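You operate a simulated robot arm through the tools that you are given. There is no shell and no other tool. Be economical: measure what you need, move in short steps, check, and stop when the job is done.

The job below is to be done with a simulated robot arm. You get a single attempt, and the scene is never put back.

Task
Dress the blue, white and yellow rework boards to nought with the grit pad.
Fine: in that order, whole strokes, each till its depth display reads 0 and no deeper; grit on the boards alone; stand the pad in its rest.

It is judged by the outcome, as a careful person would: the job done as asked, and still so three seconds after it is handed in. It fails if anything else is knocked over, pushed out of place, dropped, spilled or broken.

Robot
A 7-joint arm with a two-finger parallel gripper, fixed in place. Base frame: the origin is at the foot of the arm, x ahead of it, y to its left, z up. Lengths are in m, angles in degrees, forces in N, time in s.
With the tool pointing down near the work surface it reaches from about 0.44 to 0.92 m from the base axis. Its first joint turns from -115.0 to 115.0 degrees. Payload 3.91 kg.
The TCP is the grasp point between the finger pads, 0.03 m short of the fingertips. In the tool frame z runs along the fingers and y along their closing line. Largest opening 0.11 m; finger width 0.02, thickness 0.01; the body of the gripper, 0.048 by 0.112 m, starts 0.055 m behind the TCP.
Orientation is told as [roll, pitch, yaw] about the base's x, y, z axes, in that order, counted from this pose: with the fingers straight down and closing along the base's y, the tool's x points along the base's -x, its y along +y and its z along -z.

Tools
- The arm moves only by the tool servo_tool. Its argument "steps" is one flat list of numbers, 6 for each row, row after row: the shift along the tool's x, y, z in units of 300 mm (1.0 is 300 mm), then the turn, a rotation vector about the tool's x, y, z in units of 180 degrees (1.0 is 180 degrees). In form: [dx, dy, dz, wx, wy, wz, dx, dy, dz, wx, wy, wz, ...]. A call has 1 to 10 rows; each row is the pose to reach, as a shift and turn from the pose commanded when the call began, along the tool's axes at that moment. "gripper" is the opening in per cent of the stroke, from 0 (shut) to 100 (fully open), set as the call begins (left out, the last holds). A call with a number of a shift or a turn outside -1 to 1 is refused whole. Rows are played at 5 a second. More than 0.05 m and 8.6 degrees between two rows, or a gripper value outside its range, and nothing of the call is played. Where a pose cannot be reached the arm comes as near as it can. A force on the tool above 40 N (or 10 N above the force at the start of the call, whichever is more), or a blocked arm, ends the call early, and 0.2 s more pass. Each finger travels about 0.153 m/s and halts on what it meets, pressing with about 45 N; the grip force reading is that of the motor and also rises with nothing between the fingers. The clock runs only during rows and for 0.2 s after the last one: add rows that repeat a pose to give the fingers time. The reply holds the time, the measured pose of the TCP, the force on the tool along the base axes, the opening and the grip force, in the units named above and with some noise.
- Cameras (640 x 400 px; columns grow to the right, rows downward): "scene" is fixed at [0.0469, 0.6444, 1.4673]; the picture's right is [-0.61, -0.79, 0.00], its down [-0.40, 0.31, -0.86] and it looks along [0.69, -0.53, -0.50] (base axes); focal length 315 px, centre (320, 200). "wrist" rides on the gripper at [-0.036, 0, -0.057] in the tool frame; the picture's right is [0.00, -1.00, 0.00], its down [0.97, 0.00, -0.24] and it looks along [0.24, 0.00, 0.97] (tool axes); focal length 218 px, centre (320, 200). There is no depth. A picture from a camera that has moved, and an enlarged one, comes with that camera's place and axes in the base frame and with its lens. The place of the scene camera against the robot may be out by one fixed shift of up to 0.012 m in any direction.
- get_image(camera): a new picture of that camera. No time passes.
- slide_trunk(by): slides the trunk up (or, below 0, down) by that many m; the arm rides with it, the base frame stays. It gives what a move gives, with no picture.
- zoom(camera, box): a new picture of the part [left, top, right, bottom] of that camera's present view, enlarged. No time passes.
- sign_off(): hands the job in; it is judged then, once.

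Work in short steps. Places have to be worked out from the pictures, the camera data and where the tool is seen: move nearer, look again, correct. Check each grasp and each placing, and mend what went wrong. You have 120 turns and 76 pictures in all, those below and enlarged ones among them. Open the gripper and draw the arm clear of the work before you hand the job in, unless the task says otherwise; then end with one line.

The tools are called after ">>>" as a command line: name --argument value ..., lists and objects as JSON in quotes. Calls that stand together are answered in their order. servo_tool: Moves the arm, as the interface text tells. Its arguments: {"type":"object","properties":{"steps":{"type":"array"},"gripper":{"type":"number"}},"required":["steps"]} The other tools are called the same way: slide_trunk (by) slides the trunk up or down; get_image (camera) takes a picture; zoom (camera, box) takes an enlarged picture of a part of a camera's view; sign_off () hands the job in.

At the start:

```text
time_s: 0.0
position: [0.5139, 0.2115, 1.2002]
tool_rot: [-0.1, 0.0, 0.0]
ft_force: [0.5, 0.0, 0.6]
finger_gap: 0.1102
finger_force: 0.0
trunk travel left (down, up): [-0.825, 0.165]
```

scene: 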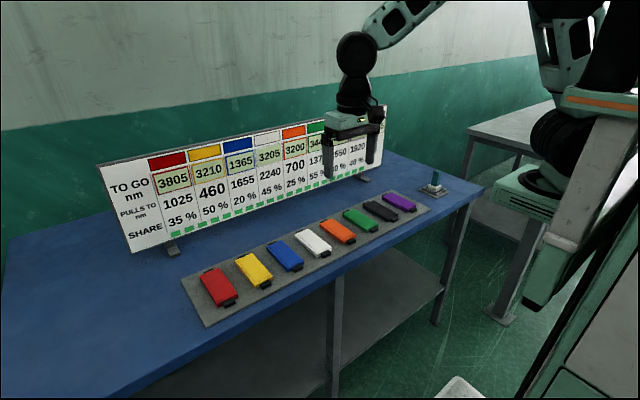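
wrist: 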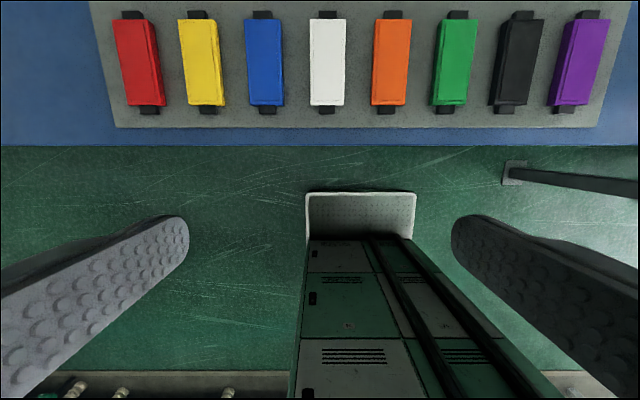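

I see a display board with columns per colour, eight boards on a mat, and a pad in its rest on the right. I zoom on the display and on the pad.

>>> zoom --camera "scene" --box '[90, 100, 390, 260]'

>>> zoom --camera "scene" --box '[390, 150, 480, 210]'

>>> zoom --camera "scene" --box '[180, 180, 440, 330]'

```text
2.13 times, centred on (240, 180) of scene
camera zoom: at [0.0469, 0.6444, 1.4673], right [-0.61, -0.79, 0.0], down [-0.4, 0.31, -0.86], along [0.69, -0.53, -0.5], focal length 671 px, centre (491, 243)
```

zoom: 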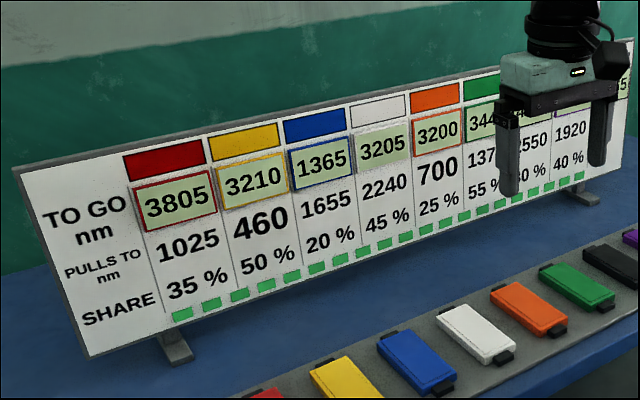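

```text
6.67 times, centred on (435, 180) of scene
camera zoom: at [0.0469, 0.6444, 1.4673], right [-0.61, -0.79, 0.0], down [-0.4, 0.31, -0.86], along [0.69, -0.53, -0.5], focal length 2097 px, centre (-447, 333)
```

zoom: 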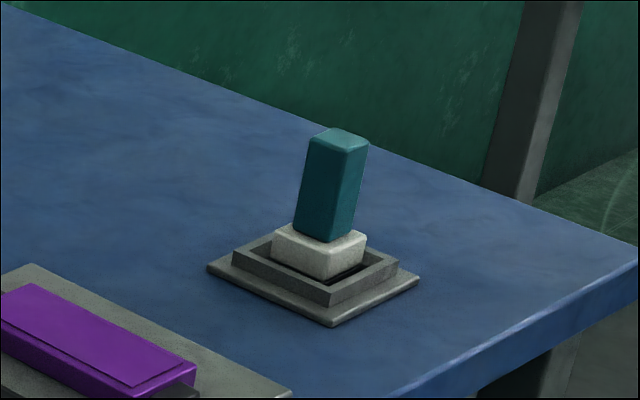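

```text
2.46 times, centred on (310, 255) of scene
camera zoom: at [0.0469, 0.6444, 1.4673], right [-0.61, -0.79, 0.0], down [-0.4, 0.31, -0.86], along [0.69, -0.53, -0.5], focal length 774 px, centre (345, 65)
```

zoom: 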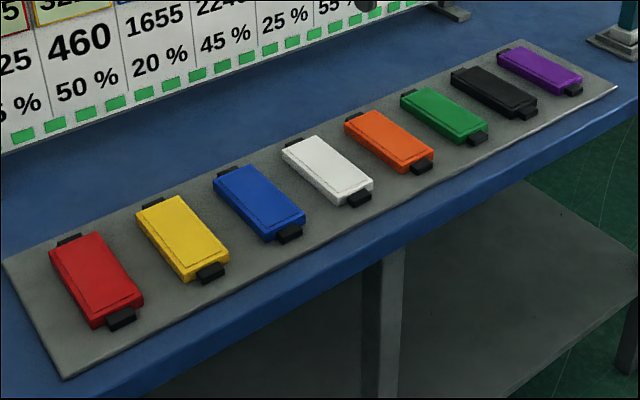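

Target layout estimate: boards at x≈0.61–0.74, yellow y≈0.40, blue y≈0.30, white y≈0.20; pad rest near (0.646,-0.408). I move across at height towards the pad.

>>> servo_tool --steps '[0, -0.1, 0, 0, 0, 0, 0, -0.2, 0, 0, 0, 0, 0, -0.3, 0, 0, 0, 0, 0, -0.4, 0, 0, 0, 0, 0, -0.5, 0, 0, 0, 0, 0, -0.6, 0, 0, 0, 0, 0, -0.7, 0, 0, 0, 0, 0, -0.8, 0, 0, 0, 0, 0, -0.9, 0, 0, 0, 0, 0, -1.0, 0, 0, 0, 0]'

>>> servo_tool --steps '[-0.04, -0.1, 0, 0, 0, 0, -0.08, -0.2, 0, 0, 0, 0, -0.12, -0.3, 0, 0, 0, 0, -0.16, -0.4, 0, 0, 0, 0, -0.2, -0.5, 0, 0, 0, 0, -0.24, -0.6, 0, 0, 0, 0, -0.28, -0.7, 0, 0, 0, 0, -0.32, -0.8, 0, 0, 0, 0, -0.36, -0.9, 0, 0, 0, 0, -0.4, -1.0, 0, 0, 0, 0]'

>>> get_image --camera "wrist"

>>> zoom --camera "scene" --box '[90, 100, 390, 260]'

```text
time_s: 2.2
position: [0.5119, -0.0879, 1.2003]
tool_rot: [0.0, 0.0, 0.0]
ft_force: [-0.9, -0.2, -0.3]
finger_gap: 0.1099
finger_force: 0.0
trunk travel left (down, up): [-0.825, 0.165]
```

```text
time_s: 4.4
position: [0.6319, -0.3876, 1.2022]
tool_rot: [0.0, -0.1, 0.0]
ft_force: [-1.2, 0.8, 0.4]
finger_gap: 0.1102
finger_force: 0.1
trunk travel left (down, up): [-0.825, 0.165]
```

```text
70 pictures are left
camera wrist: at [0.6674, -0.3871, 1.258], right [0.0, -1.0, 0.0], down [-0.97, 0.0, 0.24], along [-0.24, 0.0, -0.97], focal length 218 px, centre (320, 200)
```

wrist: 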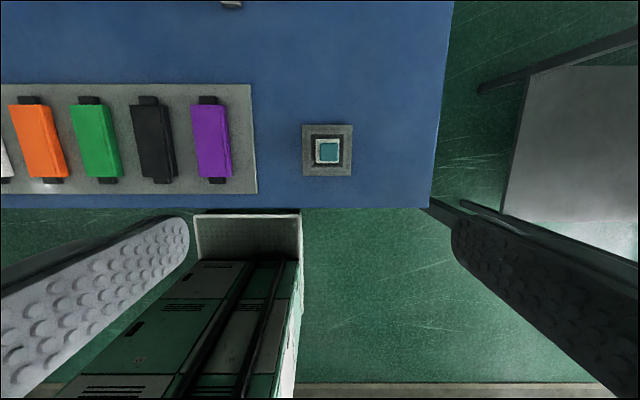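

```text
2.13 times, centred on (240, 180) of scene
camera zoom: at [0.0469, 0.6444, 1.4673], right [-0.61, -0.79, 0.0], down [-0.4, 0.31, -0.86], along [0.69, -0.53, -0.5], focal length 671 px, centre (491, 243)
```

zoom: 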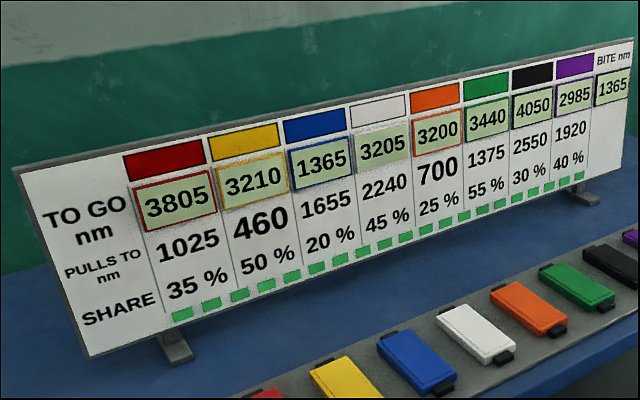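

The board shows BITE 1365, and each board pulls the bite towards its own figure by its share. If the change truncates to 5s, blue takes 1 stroke, white 1420+1785 and yellow 1985+1225, which all come out exact. I now go down above the pad handle at about (0.659,-0.400).

>>> servo_tool --steps '[-0.045, -0.02, 0.12, 0, 0, 0, -0.09, -0.041, 0.24, 0, 0, 0, -0.09, -0.041, 0.36, 0, 0, 0, -0.09, -0.041, 0.48, 0, 0, 0, -0.09, -0.041, 0.58, 0, 0, 0, -0.09, -0.041, 0.58, 0, 0, 0]'

>>> get_image --camera "wrist"

>>> zoom --camera "scene" --box '[380, 110, 500, 210]'

```text
time_s: 5.8
position: [0.6598, -0.3984, 1.0252]
tool_rot: [0.0, -0.1, -0.1]
ft_force: [-1.1, 0.4, -0.8]
finger_gap: 0.1101
finger_force: 0.1
trunk travel left (down, up): [-0.825, 0.165]
```

```text
68 pictures are left
camera wrist: at [0.6954, -0.3987, 1.0813], right [0.0, -1.0, 0.0], down [-0.97, 0.0, 0.24], along [-0.24, 0.0, -0.97], focal length 218 px, centre (320, 200)
```

wrist: 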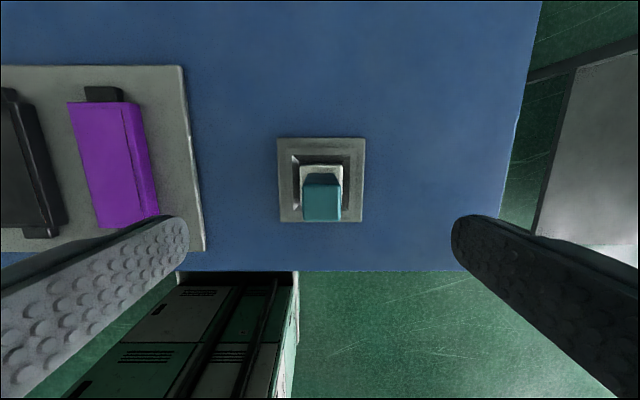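

```text
4.00 times, centred on (440, 160) of scene
camera zoom: at [0.0469, 0.6444, 1.4673], right [-0.61, -0.79, 0.0], down [-0.4, 0.31, -0.86], along [0.69, -0.53, -0.5], focal length 1258 px, centre (-160, 360)
```

zoom: 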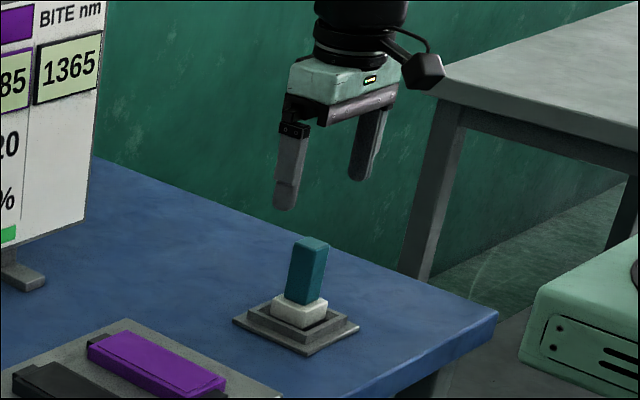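

The handle is centred at about (0.662,-0.400) with its top near z 0.95. I descend to z≈0.922 with the fingers open and check before gripping.

>>> servo_tool --steps '[-0.007, -0.005, 0.1, 0, 0, 0, -0.007, -0.005, 0.2, 0, 0, 0, -0.007, -0.005, 0.28, 0, 0, 0, -0.007, -0.005, 0.344, 0, 0, 0, -0.007, -0.005, 0.344, 0, 0, 0]'

>>> get_image --camera "wrist"

>>> zoom --camera "scene" --box '[390, 140, 480, 200]'

```text
time_s: 7.0
position: [0.663, -0.4024, 0.9233]
tool_rot: [0.1, 0.1, 0.0]
ft_force: [-0.2, 0.3, 0.8]
finger_gap: 0.1102
finger_force: 0.1
trunk travel left (down, up): [-0.825, 0.165]
```

```text
66 pictures are left
camera wrist: at [0.6987, -0.4022, 0.9799], right [0.0, -1.0, 0.0], down [-0.97, 0.0, 0.24], along [-0.24, 0.0, -0.97], focal length 218 px, centre (320, 200)
```

wrist: 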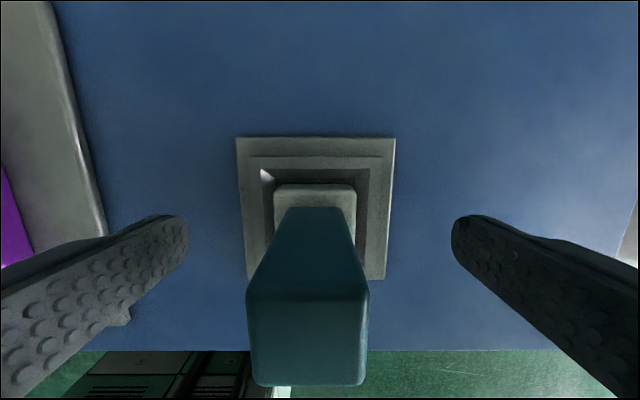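

```text
6.67 times, centred on (435, 170) of scene
camera zoom: at [0.0469, 0.6444, 1.4673], right [-0.61, -0.79, 0.0], down [-0.4, 0.31, -0.86], along [0.69, -0.53, -0.5], focal length 2097 px, centre (-447, 400)
```

zoom: 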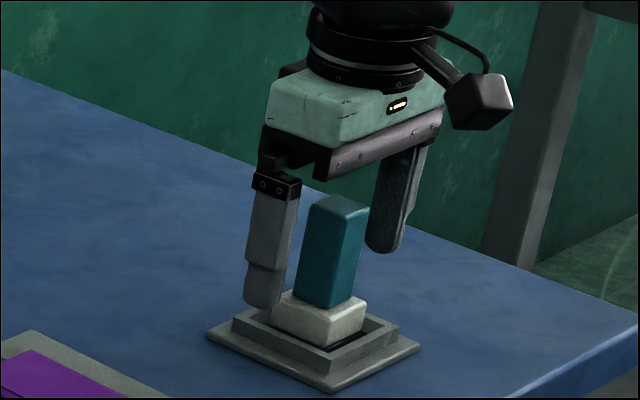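

The fingers straddle the handle with the tips clear of the rest, and the handle sits about 2 mm to +y. I centre on it and close.

>>> servo_tool --steps '[0, 0.007, 0, 0, 0, 0, 0, 0.007, 0, 0, 0, 0]'

>>> servo_tool --gripper 0 --steps '[0, 0, 0, 0, 0, 0, 0, 0, 0, 0, 0, 0, 0, 0, 0, 0, 0, 0, 0, 0, 0, 0, 0, 0, 0, 0, 0, 0, 0, 0]'

>>> get_image --camera "wrist"

```text
time_s: 7.6
position: [0.6618, -0.3988, 0.9223]
tool_rot: [0.0, 0.0, 0.0]
ft_force: [0.5, -0.1, -0.1]
finger_gap: 0.1104
finger_force: 0.0
trunk travel left (down, up): [-0.825, 0.165]
```

```text
time_s: 8.8
position: [0.6624, -0.3999, 0.9251]
tool_rot: [0.0, 0.0, 0.0]
ft_force: [0.8, 0.2, -0.4]
finger_gap: 0.0255
finger_force: 45.6
trunk travel left (down, up): [-0.825, 0.165]
```

```text
64 pictures are left
camera wrist: at [0.6977, -0.3996, 0.9799], right [0.0, -1.0, 0.0], down [-0.97, 0.0, 0.24], along [-0.24, 0.0, -0.97], focal length 218 px, centre (320, 200)
```

wrist: 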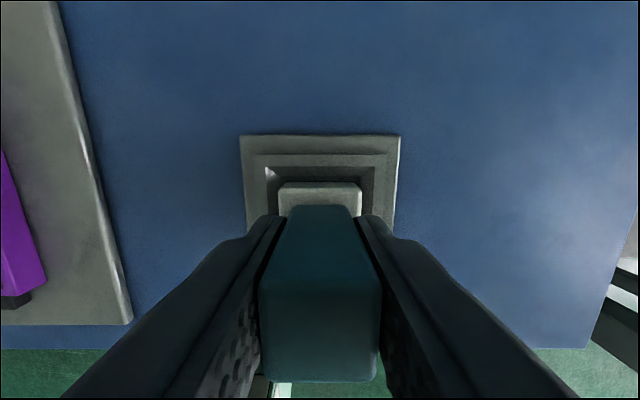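

Handle gripped at a 25.5 mm gap, with the pose in the rest about (0.662,-0.400,0.923). I lift straight up 0.12 and check the pad's underside from the scene camera.

>>> servo_tool --steps '[0, 0, -0.05, 0, 0, 0, 0, 0, -0.1, 0, 0, 0, 0, 0, -0.2, 0, 0, 0, 0, 0, -0.3, 0, 0, 0, 0, 0, -0.4, 0, 0, 0, 0, 0, -0.4, 0, 0, 0]'

>>> zoom --camera "scene" --box '[380, 110, 500, 210]'

>>> get_image --camera "wrist"

```text
time_s: 10.2
position: [0.662, -0.399, 1.0447]
tool_rot: [-0.1, 0.0, 0.0]
ft_force: [-0.1, 0.0, -1.7]
finger_gap: 0.0256
finger_force: 44.4
trunk travel left (down, up): [-0.825, 0.165]
```

```text
4.00 times, centred on (440, 160) of scene
camera zoom: at [0.0469, 0.6444, 1.4673], right [-0.61, -0.79, 0.0], down [-0.4, 0.31, -0.86], along [0.69, -0.53, -0.5], focal length 1258 px, centre (-160, 360)
```

zoom: 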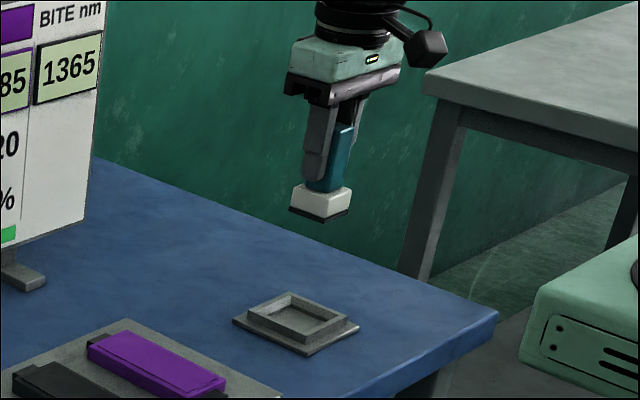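

```text
62 pictures are left
camera wrist: at [0.6974, -0.3981, 1.1], right [0.0, -1.0, 0.0], down [-0.97, 0.0, 0.24], along [-0.24, 0.0, -0.97], focal length 218 px, centre (320, 200)
```

wrist: 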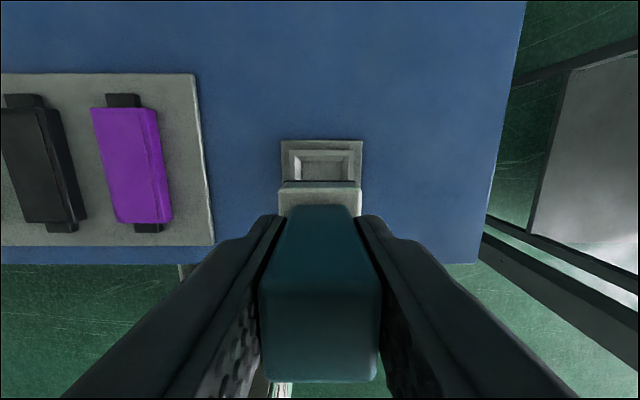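

The pad is held square, with the grit face about 58 mm below the TCP. I carry it at this height (clear of everything) over to the blue board.

>>> servo_tool --steps '[0, 0.1, 0, 0, 0, 0, 0, 0.2, 0, 0, 0, 0, 0, 0.3, 0, 0, 0, 0, 0, 0.4, 0, 0, 0, 0, 0, 0.5, 0, 0, 0, 0, 0, 0.6, 0, 0, 0, 0, 0, 0.7, 0, 0, 0, 0, 0, 0.8, 0, 0, 0, 0, 0, 0.9, 0, 0, 0, 0, 0, 1.0, 0, 0, 0, 0]'

>>> servo_tool --steps '[0, 0.1, 0, 0, 0, 0, 0, 0.2, 0, 0, 0, 0, 0, 0.3, 0, 0, 0, 0, 0, 0.4, 0, 0, 0, 0, 0, 0.5, 0, 0, 0, 0, 0, 0.6, 0, 0, 0, 0, 0, 0.7, 0, 0, 0, 0, 0, 0.8, 0, 0, 0, 0, 0, 0.9, 0, 0, 0, 0, 0, 1.0, 0, 0, 0, 0]'

>>> servo_tool --steps '[0, 0.1, 0, 0, 0, 0, 0, 0.2, 0, 0, 0, 0, 0, 0.27, 0, 0, 0, 0, 0, 0.333, 0, 0, 0, 0, 0, 0.333, 0, 0, 0, 0]'

>>> get_image --camera "wrist"

>>> get_image --camera "scene"

```text
time_s: 12.4
position: [0.6613, -0.1004, 1.0411]
tool_rot: [0.0, 0.0, -0.1]
ft_force: [-0.4, 0.6, -0.8]
finger_gap: 0.0254
finger_force: 44.8
trunk travel left (down, up): [-0.825, 0.165]
```

```text
time_s: 14.6
position: [0.6611, 0.2018, 1.0421]
tool_rot: [0.0, -0.1, -0.1]
ft_force: [0.1, -1.2, -1.6]
finger_gap: 0.0255
finger_force: 45.0
trunk travel left (down, up): [-0.825, 0.165]
```

```text
time_s: 15.8
position: [0.6632, 0.303, 1.0433]
tool_rot: [-0.1, 0.1, -0.1]
ft_force: [0.8, 0.1, -1.4]
finger_gap: 0.0254
finger_force: 44.7
trunk travel left (down, up): [-0.825, 0.165]
```

```text
61 pictures are left
camera wrist: at [0.6978, 0.3034, 1.1003], right [0.0, -1.0, 0.0], down [-0.97, 0.0, 0.24], along [-0.24, 0.0, -0.97], focal length 218 px, centre (320, 200)
```

wrist: 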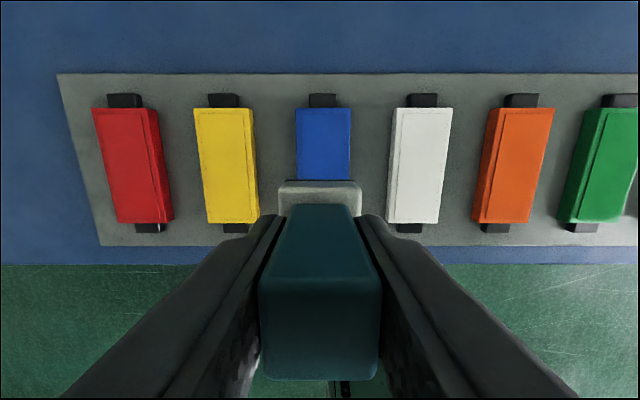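

```text
60 pictures are left
```

scene: 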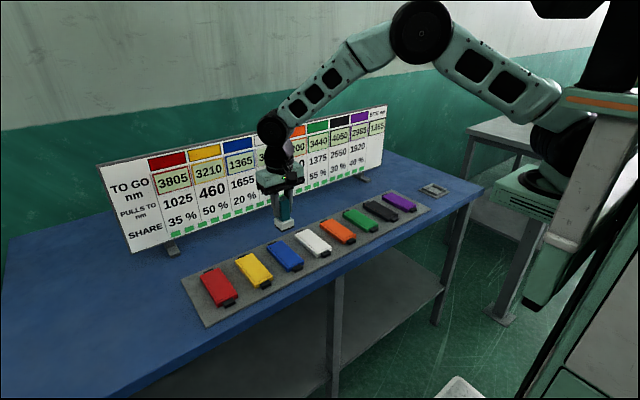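

The blue board spans x≈0.617–0.733 and is centred at y≈0.3005; the pad is about 40 mm square. I move above its near end (x 0.634) and down to z 0.96, leaving about 25 mm clearance.

>>> servo_tool --steps '[0.03, -0.003, 0.05, 0, 0, 0, 0.06, -0.006, 0.1, 0, 0, 0, 0.093, -0.009, 0.15, 0, 0, 0, 0.093, -0.009, 0.22, 0, 0, 0, 0.093, -0.009, 0.277, 0, 0, 0, 0.093, -0.009, 0.277, 0, 0, 0]'

>>> get_image --camera "wrist"

>>> zoom --camera "scene" --box '[240, 200, 340, 280]'

```text
time_s: 17.2
position: [0.6353, 0.2976, 0.9612]
tool_rot: [-0.1, 0.0, 0.0]
ft_force: [0.5, -0.2, -1.6]
finger_gap: 0.0255
finger_force: 44.4
trunk travel left (down, up): [-0.825, 0.165]
```

```text
59 pictures are left
camera wrist: at [0.6713, 0.2983, 1.0167], right [0.0, -1.0, 0.0], down [-0.97, 0.0, 0.24], along [-0.24, 0.0, -0.97], focal length 218 px, centre (320, 200)
```

wrist: 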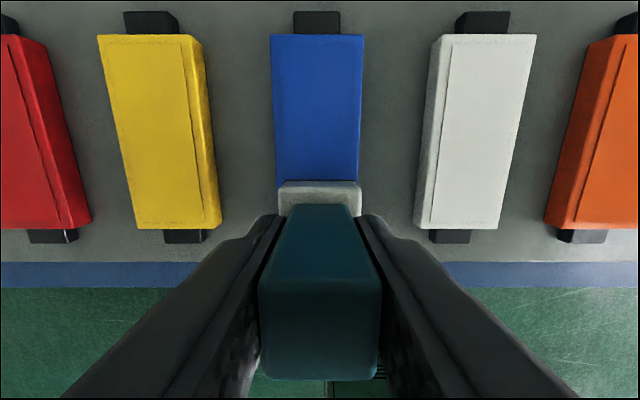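

```text
5.00 times, centred on (290, 240) of scene
camera zoom: at [0.0469, 0.6444, 1.4673], right [-0.61, -0.79, 0.0], down [-0.4, 0.31, -0.86], along [0.69, -0.53, -0.5], focal length 1573 px, centre (470, 0)
```

zoom: 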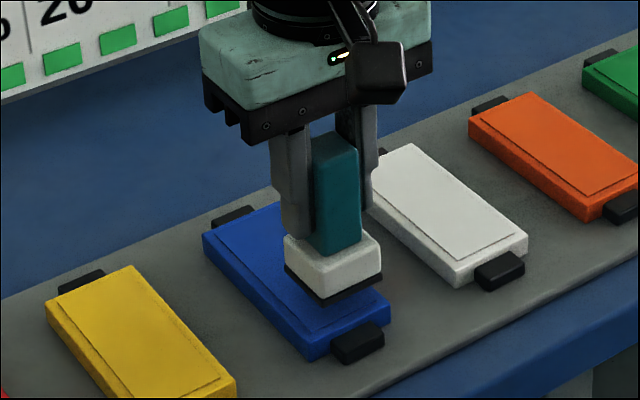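

The pad hovers over the near end of blue, within 1 mm sideways. I creep down to z≈0.940 and read the force.

>>> servo_tool --steps '[-0.004, 0.003, 0.03, 0, 0, 0, -0.004, 0.003, 0.055, 0, 0, 0, -0.004, 0.003, 0.07, 0, 0, 0, -0.004, 0.003, 0.07, 0, 0, 0]'

>>> zoom --camera "scene" --box '[260, 210, 320, 280]'

```text
time_s: 18.2
position: [0.6355, 0.2969, 0.9416]
tool_rot: [0.1, 0.0, 0.0]
ft_force: [-3.8, -2.5, 28.7]
finger_gap: 0.0257
finger_force: 45.0
trunk travel left (down, up): [-0.825, 0.165]
```

```text
5.71 times, centred on (290, 245) of scene
camera zoom: at [0.0469, 0.6444, 1.4673], right [-0.61, -0.79, 0.0], down [-0.4, 0.31, -0.86], along [0.69, -0.53, -0.5], focal length 1798 px, centre (491, -57)
```

zoom: 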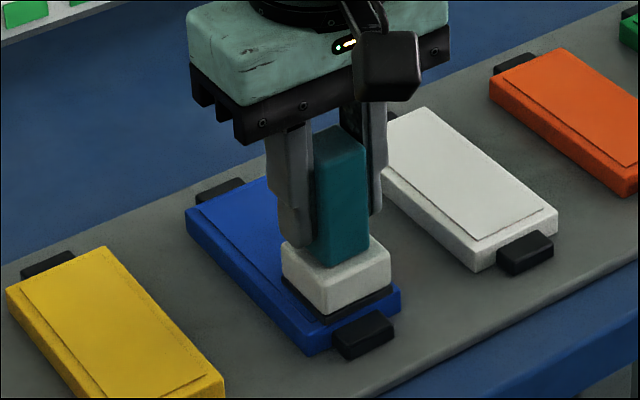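

Contact already, 28 N at z 0.9416; that's heavier than needed. I ease up 1.5 mm while staying on the board.

>>> servo_tool --steps '[0, 0, -0.005, 0, 0, 0, 0, 0, -0.005, 0, 0, 0]'

>>> zoom --camera "scene" --box '[90, 100, 390, 260]'

```text
time_s: 18.8
position: [0.6366, 0.2977, 0.941]
tool_rot: [0.1, -0.1, 0.1]
ft_force: [-1.4, -1.6, 28.8]
finger_gap: 0.0256
finger_force: 44.8
trunk travel left (down, up): [-0.825, 0.165]
```

```text
2.13 times, centred on (240, 180) of scene
camera zoom: at [0.0469, 0.6444, 1.4673], right [-0.61, -0.79, 0.0], down [-0.4, 0.31, -0.86], along [0.69, -0.53, -0.5], focal length 671 px, centre (491, 243)
```

zoom: 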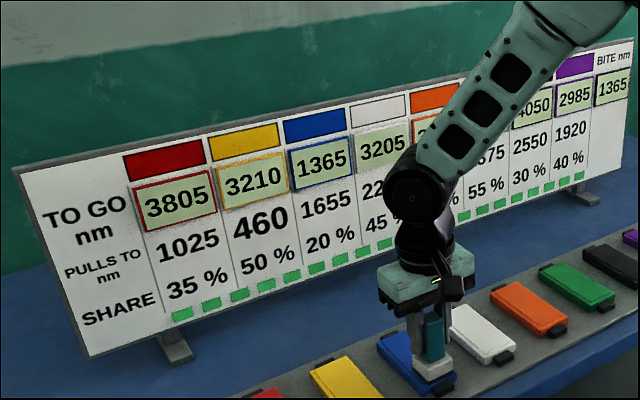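

Force unchanged, so the commanded pose is still below the real one. I raise another 1.5 mm.

>>> servo_tool --steps '[0, 0, -0.005, 0, 0, 0, 0, 0, -0.005, 0, 0, 0]'

```text
time_s: 19.4
position: [0.6365, 0.2972, 0.9414]
tool_rot: [0.0, 0.2, 0.1]
ft_force: [0.9, 2.7, 4.9]
finger_gap: 0.0259
finger_force: 45.0
trunk travel left (down, up): [-0.825, 0.165]
```

About 6 N of contact now. I add a touch of pressure (0.5 mm) and slide steadily to the far end at x≈0.713, then read the display before lifting.

>>> servo_tool --steps '[0, 0.003, 0.0015, 0, 0, 0, -0.028, 0.005, 0.0015, 0, 0, 0, -0.056, 0.006, 0.0015, 0, 0, 0, -0.084, 0.006, 0.0015, 0, 0, 0, -0.112, 0.006, 0.0015, 0, 0, 0, -0.14, 0.006, 0.0015, 0, 0, 0, -0.168, 0.006, 0.0015, 0, 0, 0, -0.196, 0.006, 0.0015, 0, 0, 0, -0.224, 0.006, 0.0015, 0, 0, 0, -0.252, 0.006, 0.0015, 0, 0, 0]'

>>> zoom --camera "scene" --box '[90, 100, 390, 260]'

>>> get_image --camera "wrist"

```text
time_s: 21.6
position: [0.7121, 0.2981, 0.9415]
tool_rot: [-0.1, 0.0, 0.0]
ft_force: [-0.6, 0.2, 1.3]
finger_gap: 0.0256
finger_force: 44.6
trunk travel left (down, up): [-0.825, 0.165]
```

```text
2.13 times, centred on (240, 180) of scene
camera zoom: at [0.0469, 0.6444, 1.4673], right [-0.61, -0.79, 0.0], down [-0.4, 0.31, -0.86], along [0.69, -0.53, -0.5], focal length 671 px, centre (491, 243)
```

zoom: 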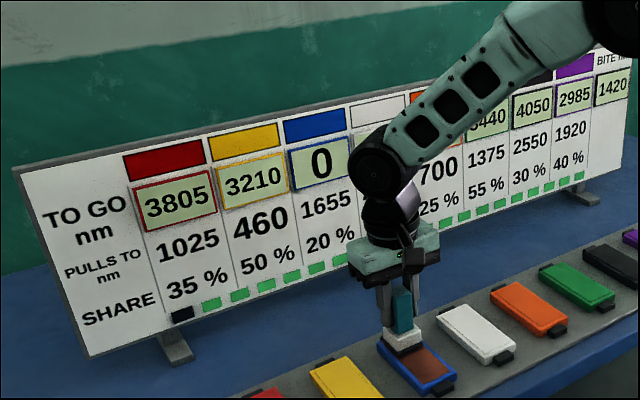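

```text
54 pictures are left
camera wrist: at [0.7465, 0.2992, 0.9979], right [0.0, -1.0, 0.0], down [-0.97, 0.0, 0.24], along [-0.24, 0.0, -0.97], focal length 218 px, centre (320, 200)
```

wrist: 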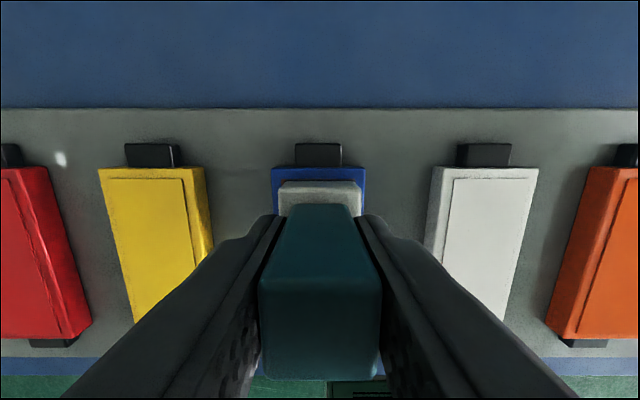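

Blue reads 0 and the bite is 1420, exactly as predicted. I lift straight up, then shift to above white's near end.

>>> servo_tool --steps '[0, 0, -0.03, 0, 0, 0, 0, 0, -0.08, 0, 0, 0, 0, 0, -0.13, 0, 0, 0, 0, 0, -0.13, 0, 0, 0]'

>>> servo_tool --steps '[0.08, -0.08, 0, 0, 0, 0, 0.17, -0.16, 0, 0, 0, 0, 0.252, -0.24, 0, 0, 0, 0, 0.252, -0.32, 0, 0, 0, 0, 0.252, -0.32, 0, 0, 0, 0]'

>>> get_image --camera "wrist"

>>> zoom --camera "scene" --box '[90, 100, 390, 260]'

```text
time_s: 22.6
position: [0.7098, 0.3011, 0.9793]
tool_rot: [-0.1, -0.1, 0.0]
ft_force: [0.2, -0.3, -0.8]
finger_gap: 0.0259
finger_force: 44.7
trunk travel left (down, up): [-0.825, 0.165]
```

```text
time_s: 23.8
position: [0.6362, 0.202, 0.9793]
tool_rot: [0.0, 0.1, -0.1]
ft_force: [0.4, 0.2, -1.2]
finger_gap: 0.0254
finger_force: 45.7
trunk travel left (down, up): [-0.825, 0.165]
```

```text
53 pictures are left
camera wrist: at [0.6716, 0.2033, 1.0353], right [0.0, -1.0, 0.0], down [-0.97, 0.0, 0.24], along [-0.24, 0.0, -0.97], focal length 218 px, centre (320, 200)
```

wrist: 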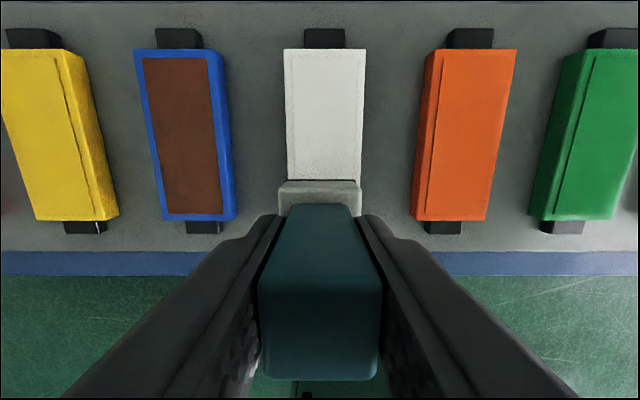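

```text
2.13 times, centred on (240, 180) of scene
camera zoom: at [0.0469, 0.6444, 1.4673], right [-0.61, -0.79, 0.0], down [-0.4, 0.31, -0.86], along [0.69, -0.53, -0.5], focal length 671 px, centre (491, 243)
```

zoom: 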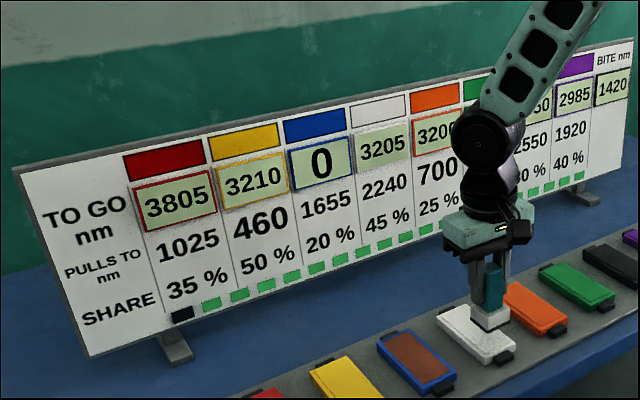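

White is about 3 mm to the right of the pad centre. I centre on it and lower to the same touch height as on blue.

>>> servo_tool --steps '[0, -0.009, 0.04, 0, 0, 0, 0, -0.009, 0.09, 0, 0, 0, 0, -0.009, 0.12, 0, 0, 0, 0, -0.009, 0.13, 0, 0, 0, 0, -0.009, 0.131, 0, 0, 0]'

```text
time_s: 25.0
position: [0.6349, 0.2019, 0.9412]
tool_rot: [0.2, -0.2, -0.1]
ft_force: [1.3, 0.8, 9.2]
finger_gap: 0.0255
finger_force: 45.6
trunk travel left (down, up): [-0.825, 0.165]
```

Contact at about 10 N. I make the first white stroke and lift at the end of it.

>>> servo_tool --steps '[-0.028, 0, 0, 0, 0, 0, -0.056, 0, 0, 0, 0, 0, -0.084, 0, 0, 0, 0, 0, -0.112, 0, 0, 0, 0, 0, -0.14, 0, 0, 0, 0, 0, -0.168, 0, 0, 0, 0, 0, -0.196, 0, 0, 0, 0, 0, -0.224, 0, 0, 0, 0, 0, -0.254, 0, 0, 0, 0, 0]'

>>> zoom --camera "scene" --box '[90, 100, 390, 260]'

```text
time_s: 27.0
position: [0.7116, 0.2025, 0.9408]
tool_rot: [-0.1, 0.1, 0.0]
ft_force: [-1.0, -0.1, 3.8]
finger_gap: 0.0255
finger_force: 45.5
trunk travel left (down, up): [-0.825, 0.165]
```

```text
2.13 times, centred on (240, 180) of scene
camera zoom: at [0.0469, 0.6444, 1.4673], right [-0.61, -0.79, 0.0], down [-0.4, 0.31, -0.86], along [0.69, -0.53, -0.5], focal length 671 px, centre (491, 243)
```

zoom: 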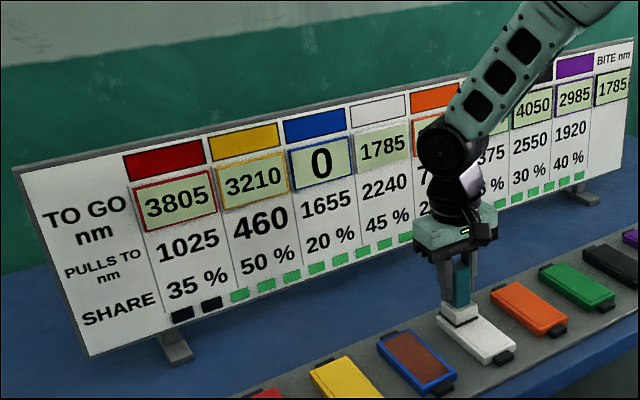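

White 1785 to go, bite 1785, as predicted. I lift, go back above the near end and lower again for the second stroke.

>>> servo_tool --steps '[0, 0, -0.04, 0, 0, 0, 0, 0, -0.1, 0, 0, 0, 0.08, 0, -0.1, 0, 0, 0, 0.16, 0, -0.1, 0, 0, 0, 0.254, 0, -0.1, 0, 0, 0, 0.254, 0, -0.1, 0, 0, 0, 0.254, 0, -0.06, 0, 0, 0, 0.254, 0, -0.02, 0, 0, 0, 0.254, 0, -0.005, 0, 0, 0, 0.254, 0, 0, 0, 0, 0]'

```text
time_s: 29.2
position: [0.6358, 0.2019, 0.9406]
tool_rot: [0.0, 0.0, 0.1]
ft_force: [-1.7, 0.8, 2.2]
finger_gap: 0.0257
finger_force: 45.1
trunk travel left (down, up): [-0.825, 0.165]
```

Light contact; I press 0.4 mm more and make the second white stroke.

>>> servo_tool --steps '[0, 0, 0.0013, 0, 0, 0, -0.028, 0, 0.0013, 0, 0, 0, -0.056, 0, 0.0013, 0, 0, 0, -0.084, 0, 0.0013, 0, 0, 0, -0.112, 0, 0.0013, 0, 0, 0, -0.14, 0, 0.0013, 0, 0, 0, -0.168, 0, 0.0013, 0, 0, 0, -0.196, 0, 0.0013, 0, 0, 0, -0.224, 0, 0.0013, 0, 0, 0, -0.254, 0, 0.0013, 0, 0, 0]'

>>> zoom --camera "scene" --box '[90, 100, 390, 260]'

```text
time_s: 31.4
position: [0.7108, 0.2018, 0.9414]
tool_rot: [0.1, 0.0, 0.0]
ft_force: [-3.4, -0.3, 12.8]
finger_gap: 0.0258
finger_force: 45.1
trunk travel left (down, up): [-0.825, 0.165]
```

```text
2.13 times, centred on (240, 180) of scene
camera zoom: at [0.0469, 0.6444, 1.4673], right [-0.61, -0.79, 0.0], down [-0.4, 0.31, -0.86], along [0.69, -0.53, -0.5], focal length 671 px, centre (491, 243)
```

zoom: 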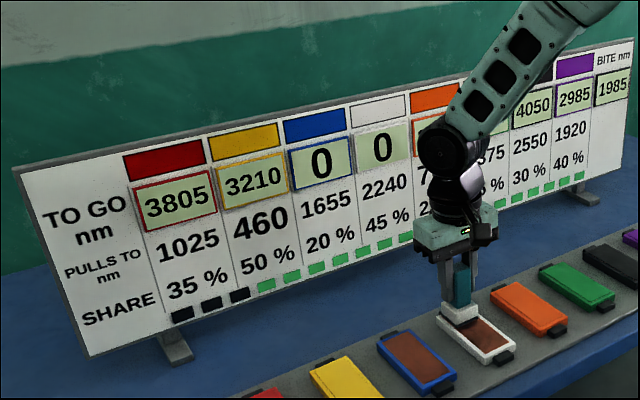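

White reads 0, bite 1985. I lift and move over to yellow's near end (about y 0.398), staying above the boards.

>>> servo_tool --steps '[0, 0, -0.04, 0, 0, 0, 0, 0, -0.13, 0, 0, 0, 0.08, 0.1, -0.13, 0, 0, 0, 0.16, 0.2, -0.13, 0, 0, 0, 0.254, 0.3, -0.13, 0, 0, 0, 0.254, 0.4, -0.13, 0, 0, 0, 0.254, 0.5, -0.13, 0, 0, 0, 0.254, 0.6, -0.13, 0, 0, 0, 0.254, 0.653, -0.13, 0, 0, 0, 0.254, 0.653, -0.13, 0, 0, 0]'

>>> get_image --camera "wrist"

```text
time_s: 33.6
position: [0.6379, 0.3971, 0.9812]
tool_rot: [-0.1, 0.0, 0.0]
ft_force: [0.0, 0.3, -1.1]
finger_gap: 0.0257
finger_force: 45.2
trunk travel left (down, up): [-0.825, 0.165]
```

```text
49 pictures are left
camera wrist: at [0.6729, 0.3976, 1.0372], right [0.0, -1.0, 0.0], down [-0.97, 0.0, 0.24], along [-0.24, 0.0, -0.97], focal length 218 px, centre (320, 200)
```

wrist: 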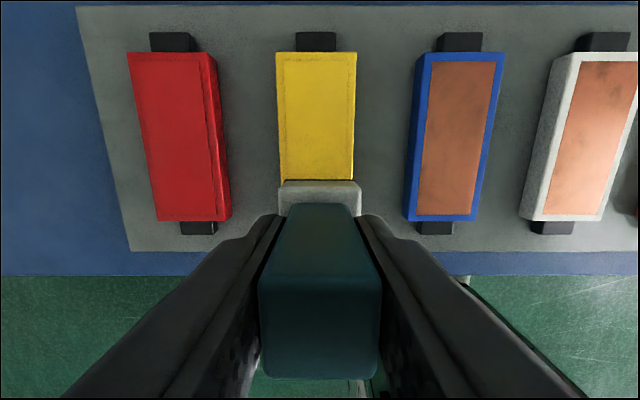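

Yellow's centre is about 2.5 mm further to +y. I correct and lower.

>>> servo_tool --steps '[0, 0.008, 0.04, 0, 0, 0, 0, 0.008, 0.09, 0, 0, 0, 0, 0.008, 0.12, 0, 0, 0, 0, 0.008, 0.129, 0, 0, 0, 0, 0.008, 0.129, 0, 0, 0]'

```text
time_s: 34.8
position: [0.6379, 0.401, 0.9416]
tool_rot: [0.0, 0.0, 0.0]
ft_force: [0.8, -0.5, -0.5]
finger_gap: 0.0259
finger_force: 45.2
trunk travel left (down, up): [-0.825, 0.165]
```

Hardly any contact here; I lower 0.7 mm.

>>> servo_tool --steps '[0.004, 0, 0.001, 0, 0, 0, 0.004, 0, 0.0023, 0, 0, 0, 0.004, 0, 0.0023, 0, 0, 0]'

```text
time_s: 35.6
position: [0.6358, 0.3991, 0.9414]
tool_rot: [0.1, -0.1, -0.1]
ft_force: [1.6, -1.7, 6.5]
finger_gap: 0.0255
finger_force: 44.8
trunk travel left (down, up): [-0.825, 0.165]
```

About 8 N. First yellow stroke.

>>> servo_tool --steps '[0, 0, 0.0005, 0, 0, 0, -0.028, 0, 0.001, 0, 0, 0, -0.056, 0, 0.001, 0, 0, 0, -0.084, 0, 0.001, 0, 0, 0, -0.112, 0, 0.001, 0, 0, 0, -0.14, 0, 0.001, 0, 0, 0, -0.168, 0, 0.001, 0, 0, 0, -0.196, 0, 0.001, 0, 0, 0, -0.224, 0, 0.001, 0, 0, 0, -0.254, 0, 0.001, 0, 0, 0]'

>>> zoom --camera "scene" --box '[90, 100, 390, 260]'

```text
time_s: 37.8
position: [0.71, 0.3986, 0.9422]
tool_rot: [0.0, 0.0, 0.0]
ft_force: [-2.4, 0.9, 5.0]
finger_gap: 0.0257
finger_force: 44.6
trunk travel left (down, up): [-0.825, 0.165]
```

```text
2.13 times, centred on (240, 180) of scene
camera zoom: at [0.0469, 0.6444, 1.4673], right [-0.61, -0.79, 0.0], down [-0.4, 0.31, -0.86], along [0.69, -0.53, -0.5], focal length 671 px, centre (491, 243)
```

zoom: 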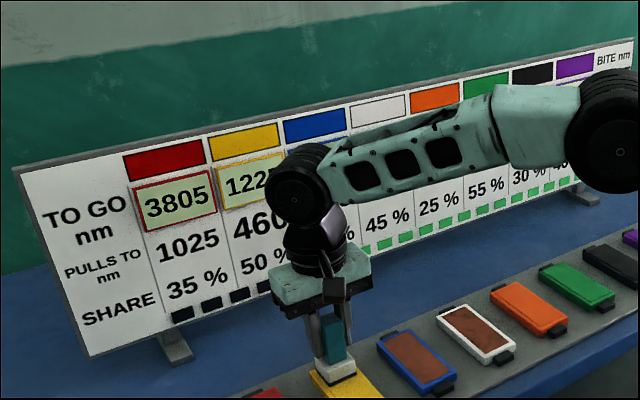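

Yellow shows 122x, as predicted (1225). I lift, return to the near end and lower for the second stroke.

>>> servo_tool --steps '[0, 0, -0.04, 0, 0, 0, 0, 0, -0.1, 0, 0, 0, 0.08, 0, -0.1, 0, 0, 0, 0.16, 0, -0.1, 0, 0, 0, 0.252, 0, -0.1, 0, 0, 0, 0.252, 0, -0.1, 0, 0, 0]'

>>> zoom --camera "scene" --box '[90, 100, 390, 260]'

>>> servo_tool --steps '[0, 0, 0.04, 0, 0, 0, 0, 0, 0.08, 0, 0, 0, 0, 0, 0.095, 0, 0, 0, 0, 0, 0.1, 0, 0, 0, 0, 0, 0.1, 0, 0, 0]'

```text
time_s: 39.2
position: [0.636, 0.4008, 0.9711]
tool_rot: [0.1, 0.1, -0.1]
ft_force: [-0.7, 0.1, -2.0]
finger_gap: 0.0254
finger_force: 44.7
trunk travel left (down, up): [-0.825, 0.165]
```

```text
2.13 times, centred on (240, 180) of scene
camera zoom: at [0.0469, 0.6444, 1.4673], right [-0.61, -0.79, 0.0], down [-0.4, 0.31, -0.86], along [0.69, -0.53, -0.5], focal length 671 px, centre (491, 243)
```

zoom: 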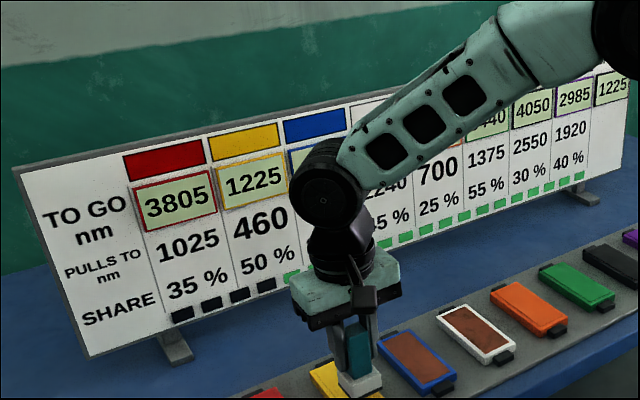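

```text
time_s: 40.4
position: [0.6366, 0.3994, 0.9417]
tool_rot: [0.1, -0.1, 0.0]
ft_force: [-0.9, -0.6, 8.1]
finger_gap: 0.0257
finger_force: 44.9
trunk travel left (down, up): [-0.825, 0.165]
```

Yellow 1225, bite 1225, contact about 9 N. Final stroke.

>>> servo_tool --steps '[-0.028, 0, 0.0005, 0, 0, 0, -0.056, 0, 0.0005, 0, 0, 0, -0.084, 0, 0.0005, 0, 0, 0, -0.112, 0, 0.0005, 0, 0, 0, -0.14, 0, 0.0005, 0, 0, 0, -0.168, 0, 0.0005, 0, 0, 0, -0.196, 0, 0.0005, 0, 0, 0, -0.224, 0, 0.0005, 0, 0, 0, -0.252, 0, 0.0005, 0, 0, 0]'

>>> zoom --camera "scene" --box '[90, 100, 390, 260]'

```text
time_s: 42.4
position: [0.711, 0.399, 0.9425]
tool_rot: [0.0, 0.0, 0.0]
ft_force: [-4.7, -0.4, 12.7]
finger_gap: 0.0258
finger_force: 45.0
trunk travel left (down, up): [-0.825, 0.165]
```

```text
2.13 times, centred on (240, 180) of scene
camera zoom: at [0.0469, 0.6444, 1.4673], right [-0.61, -0.79, 0.0], down [-0.4, 0.31, -0.86], along [0.69, -0.53, -0.5], focal length 671 px, centre (491, 243)
```

zoom: 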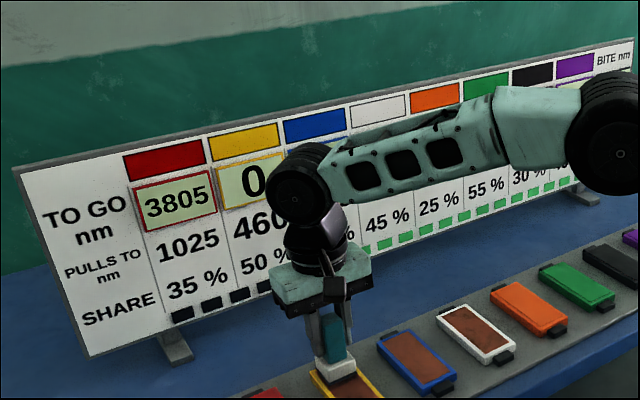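

Yellow reads 0. I lift 0.1 m and carry the pad back towards the rest.

>>> servo_tool --steps '[0, 0, -0.05, 0, 0, 0, 0, 0, -0.15, 0, 0, 0, 0, 0, -0.25, 0, 0, 0, 0, 0, -0.34, 0, 0, 0, 0.08, -0.1, -0.34, 0, 0, 0, 0.163, -0.2, -0.34, 0, 0, 0, 0.163, -0.3, -0.34, 0, 0, 0, 0.163, -0.4, -0.34, 0, 0, 0, 0.163, -0.5, -0.34, 0, 0, 0, 0.163, -0.6, -0.34, 0, 0, 0]'

>>> servo_tool --steps '[0, -0.1, 0, 0, 0, 0, 0, -0.2, 0, 0, 0, 0, 0, -0.3, 0, 0, 0, 0, 0, -0.4, 0, 0, 0, 0, 0, -0.5, 0, 0, 0, 0, 0, -0.6, 0, 0, 0, 0, 0, -0.7, 0, 0, 0, 0, 0, -0.8, 0, 0, 0, 0, 0, -0.9, 0, 0, 0, 0, 0, -1.0, 0, 0, 0, 0]'

>>> servo_tool --steps '[0, -0.1, 0, 0, 0, 0, 0, -0.2, 0, 0, 0, 0, 0, -0.3, 0, 0, 0, 0, 0, -0.4, 0, 0, 0, 0, 0, -0.5, 0, 0, 0, 0, 0, -0.6, 0, 0, 0, 0, 0, -0.7, 0, 0, 0, 0, 0, -0.8, 0, 0, 0, 0, 0, -0.9, 0, 0, 0, 0, 0, -1.0, 0, 0, 0, 0]'

>>> get_image --camera "wrist"

>>> zoom --camera "scene" --box '[90, 100, 390, 260]'

```text
time_s: 44.6
position: [0.661, 0.221, 1.0391]
tool_rot: [0.0, 0.0, -0.1]
ft_force: [0.1, 0.6, -1.9]
finger_gap: 0.0255
finger_force: 44.8
trunk travel left (down, up): [-0.825, 0.165]
```

```text
time_s: 46.8
position: [0.6589, -0.0812, 1.041]
tool_rot: [0.1, 0.0, -0.1]
ft_force: [0.3, 0.6, -0.1]
finger_gap: 0.0258
finger_force: 45.2
trunk travel left (down, up): [-0.825, 0.165]
```

```text
time_s: 49.0
position: [0.6647, -0.3787, 1.0424]
tool_rot: [-0.1, 0.2, 0.1]
ft_force: [0.2, 0.0, -1.5]
finger_gap: 0.0255
finger_force: 45.2
trunk travel left (down, up): [-0.825, 0.165]
```

```text
45 pictures are left
camera wrist: at [0.6988, -0.3788, 1.0983], right [0.0, -1.0, 0.0], down [-0.97, 0.0, 0.24], along [-0.24, 0.0, -0.97], focal length 218 px, centre (320, 200)
```

wrist: 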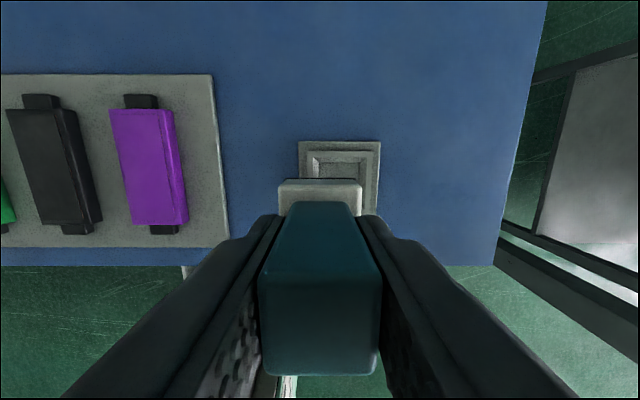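

```text
2.13 times, centred on (240, 180) of scene
camera zoom: at [0.0469, 0.6444, 1.4673], right [-0.61, -0.79, 0.0], down [-0.4, 0.31, -0.86], along [0.69, -0.53, -0.5], focal length 671 px, centre (491, 243)
```

zoom: 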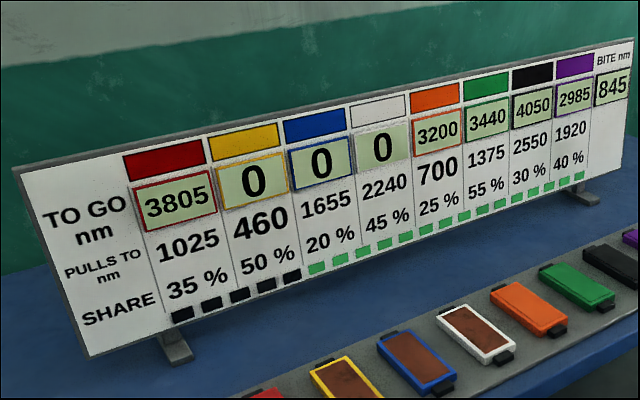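

All three read 0 and the other boards are unchanged. I shift -20 mm in y and compare with the picture taken just after lifting the pad.

>>> servo_tool --steps '[0, -0.033, 0, 0, 0, 0, 0, -0.067, 0, 0, 0, 0, 0, -0.067, 0, 0, 0, 0]'

>>> get_image --camera "wrist"

```text
time_s: 49.8
position: [0.6623, -0.3998, 1.0425]
tool_rot: [0.1, 0.0, 0.0]
ft_force: [0.4, 0.0, -1.9]
finger_gap: 0.0257
finger_force: 45.1
trunk travel left (down, up): [-0.825, 0.165]
```

```text
43 pictures are left
camera wrist: at [0.6974, -0.3993, 1.099], right [0.0, -1.0, 0.0], down [-0.97, 0.0, 0.24], along [-0.24, 0.0, -0.97], focal length 218 px, centre (320, 200)
```

wrist: 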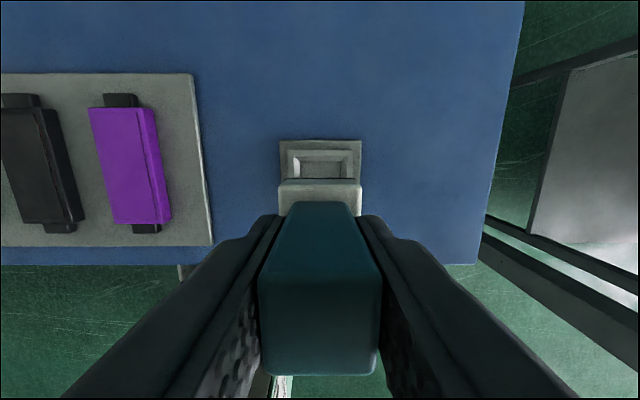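

Versus the earlier picture the tool is about 2 mm too far to -y, and the pad has crept about 1.5 mm to +x in the grip. I correct both and descend to just above the rest.

>>> servo_tool --steps '[0.005, 0.006, 0.05, 0, 0, 0, 0.005, 0.006, 0.12, 0, 0, 0, 0.005, 0.006, 0.2, 0, 0, 0, 0.005, 0.006, 0.27, 0, 0, 0, 0.005, 0.006, 0.27, 0, 0, 0]'

>>> get_image --camera "wrist"

>>> zoom --camera "scene" --box '[390, 140, 480, 200]'

```text
time_s: 51.0
position: [0.6601, -0.3997, 0.9617]
tool_rot: [0.0, 0.0, 0.0]
ft_force: [-0.2, -0.2, -1.2]
finger_gap: 0.0258
finger_force: 44.7
trunk travel left (down, up): [-0.825, 0.165]
```

```text
42 pictures are left
camera wrist: at [0.6949, -0.3982, 1.0175], right [0.0, -1.0, 0.0], down [-0.97, 0.0, 0.24], along [-0.24, 0.0, -0.97], focal length 218 px, centre (320, 200)
```

wrist: 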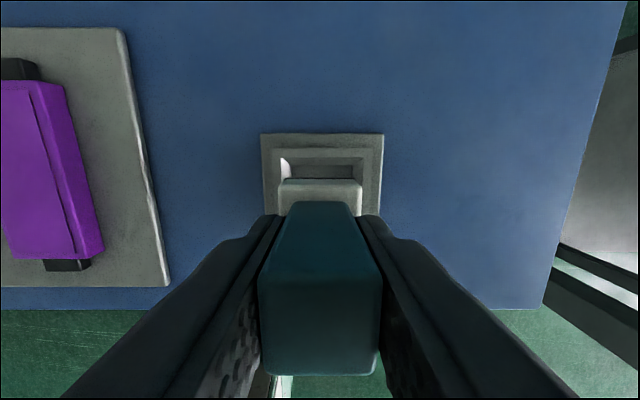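

```text
6.67 times, centred on (435, 170) of scene
camera zoom: at [0.0469, 0.6444, 1.4673], right [-0.61, -0.79, 0.0], down [-0.4, 0.31, -0.86], along [0.69, -0.53, -0.5], focal length 2097 px, centre (-447, 400)
```

zoom: 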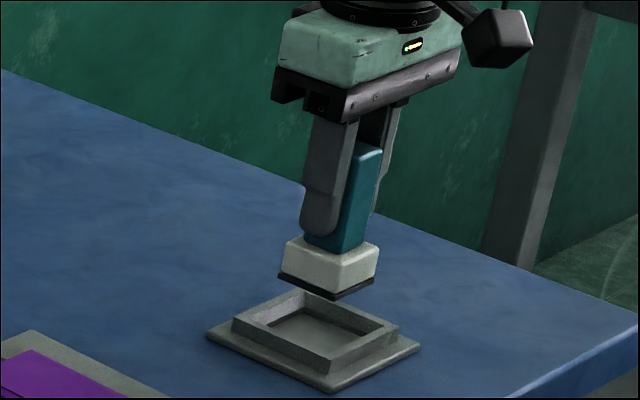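

The pad lines up over the recess with several mm of clearance. I nudge 1 mm to -y and lower to about 5 mm above the resting height.

>>> servo_tool --steps '[0, -0.003, 0.04, 0, 0, 0, 0, -0.003, 0.08, 0, 0, 0, 0, -0.003, 0.11, 0, 0, 0, 0, -0.003, 0.11, 0, 0, 0]'

>>> zoom --camera "scene" --box '[390, 140, 480, 200]'

```text
time_s: 52.0
position: [0.66, -0.3996, 0.9274]
tool_rot: [0.0, 0.0, 0.0]
ft_force: [0.1, 0.5, -1.5]
finger_gap: 0.0257
finger_force: 44.7
trunk travel left (down, up): [-0.825, 0.165]
```

```text
6.67 times, centred on (435, 170) of scene
camera zoom: at [0.0469, 0.6444, 1.4673], right [-0.61, -0.79, 0.0], down [-0.4, 0.31, -0.86], along [0.69, -0.53, -0.5], focal length 2097 px, centre (-447, 400)
```

zoom: 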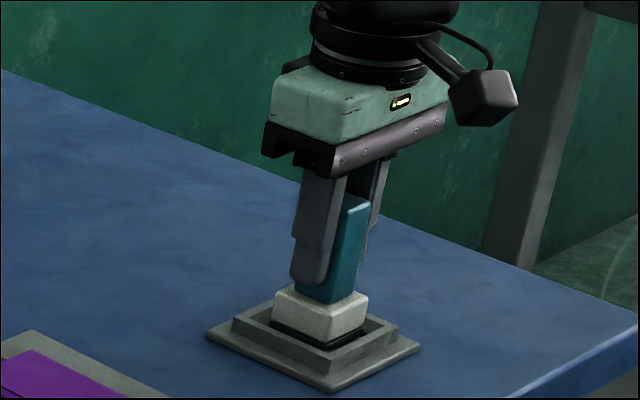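

The pad is entering the recess cleanly. I go down in 1 mm steps, watching the force.

>>> servo_tool --steps '[0, 0, 0.003, 0, 0, 0, 0, 0, 0.006, 0, 0, 0, 0, 0, 0.009, 0, 0, 0, 0, 0, 0.009, 0, 0, 0]'

```text
time_s: 53.0
position: [0.6605, -0.3991, 0.9239]
tool_rot: [-0.1, 0.0, -0.1]
ft_force: [0.3, -0.1, -1.4]
finger_gap: 0.0257
finger_force: 45.4
trunk travel left (down, up): [-0.825, 0.165]
```

No contact yet, so I go on in smaller steps.

>>> servo_tool --steps '[0, 0, 0.003, 0, 0, 0, 0, 0, 0.005, 0, 0, 0, 0, 0, 0.005, 0, 0, 0]'

```text
time_s: 53.8
position: [0.6601, -0.401, 0.9237]
tool_rot: [0.1, -0.2, -0.2]
ft_force: [0.5, 0.4, 3.8]
finger_gap: 0.0257
finger_force: 45.1
trunk travel left (down, up): [-0.825, 0.165]
```

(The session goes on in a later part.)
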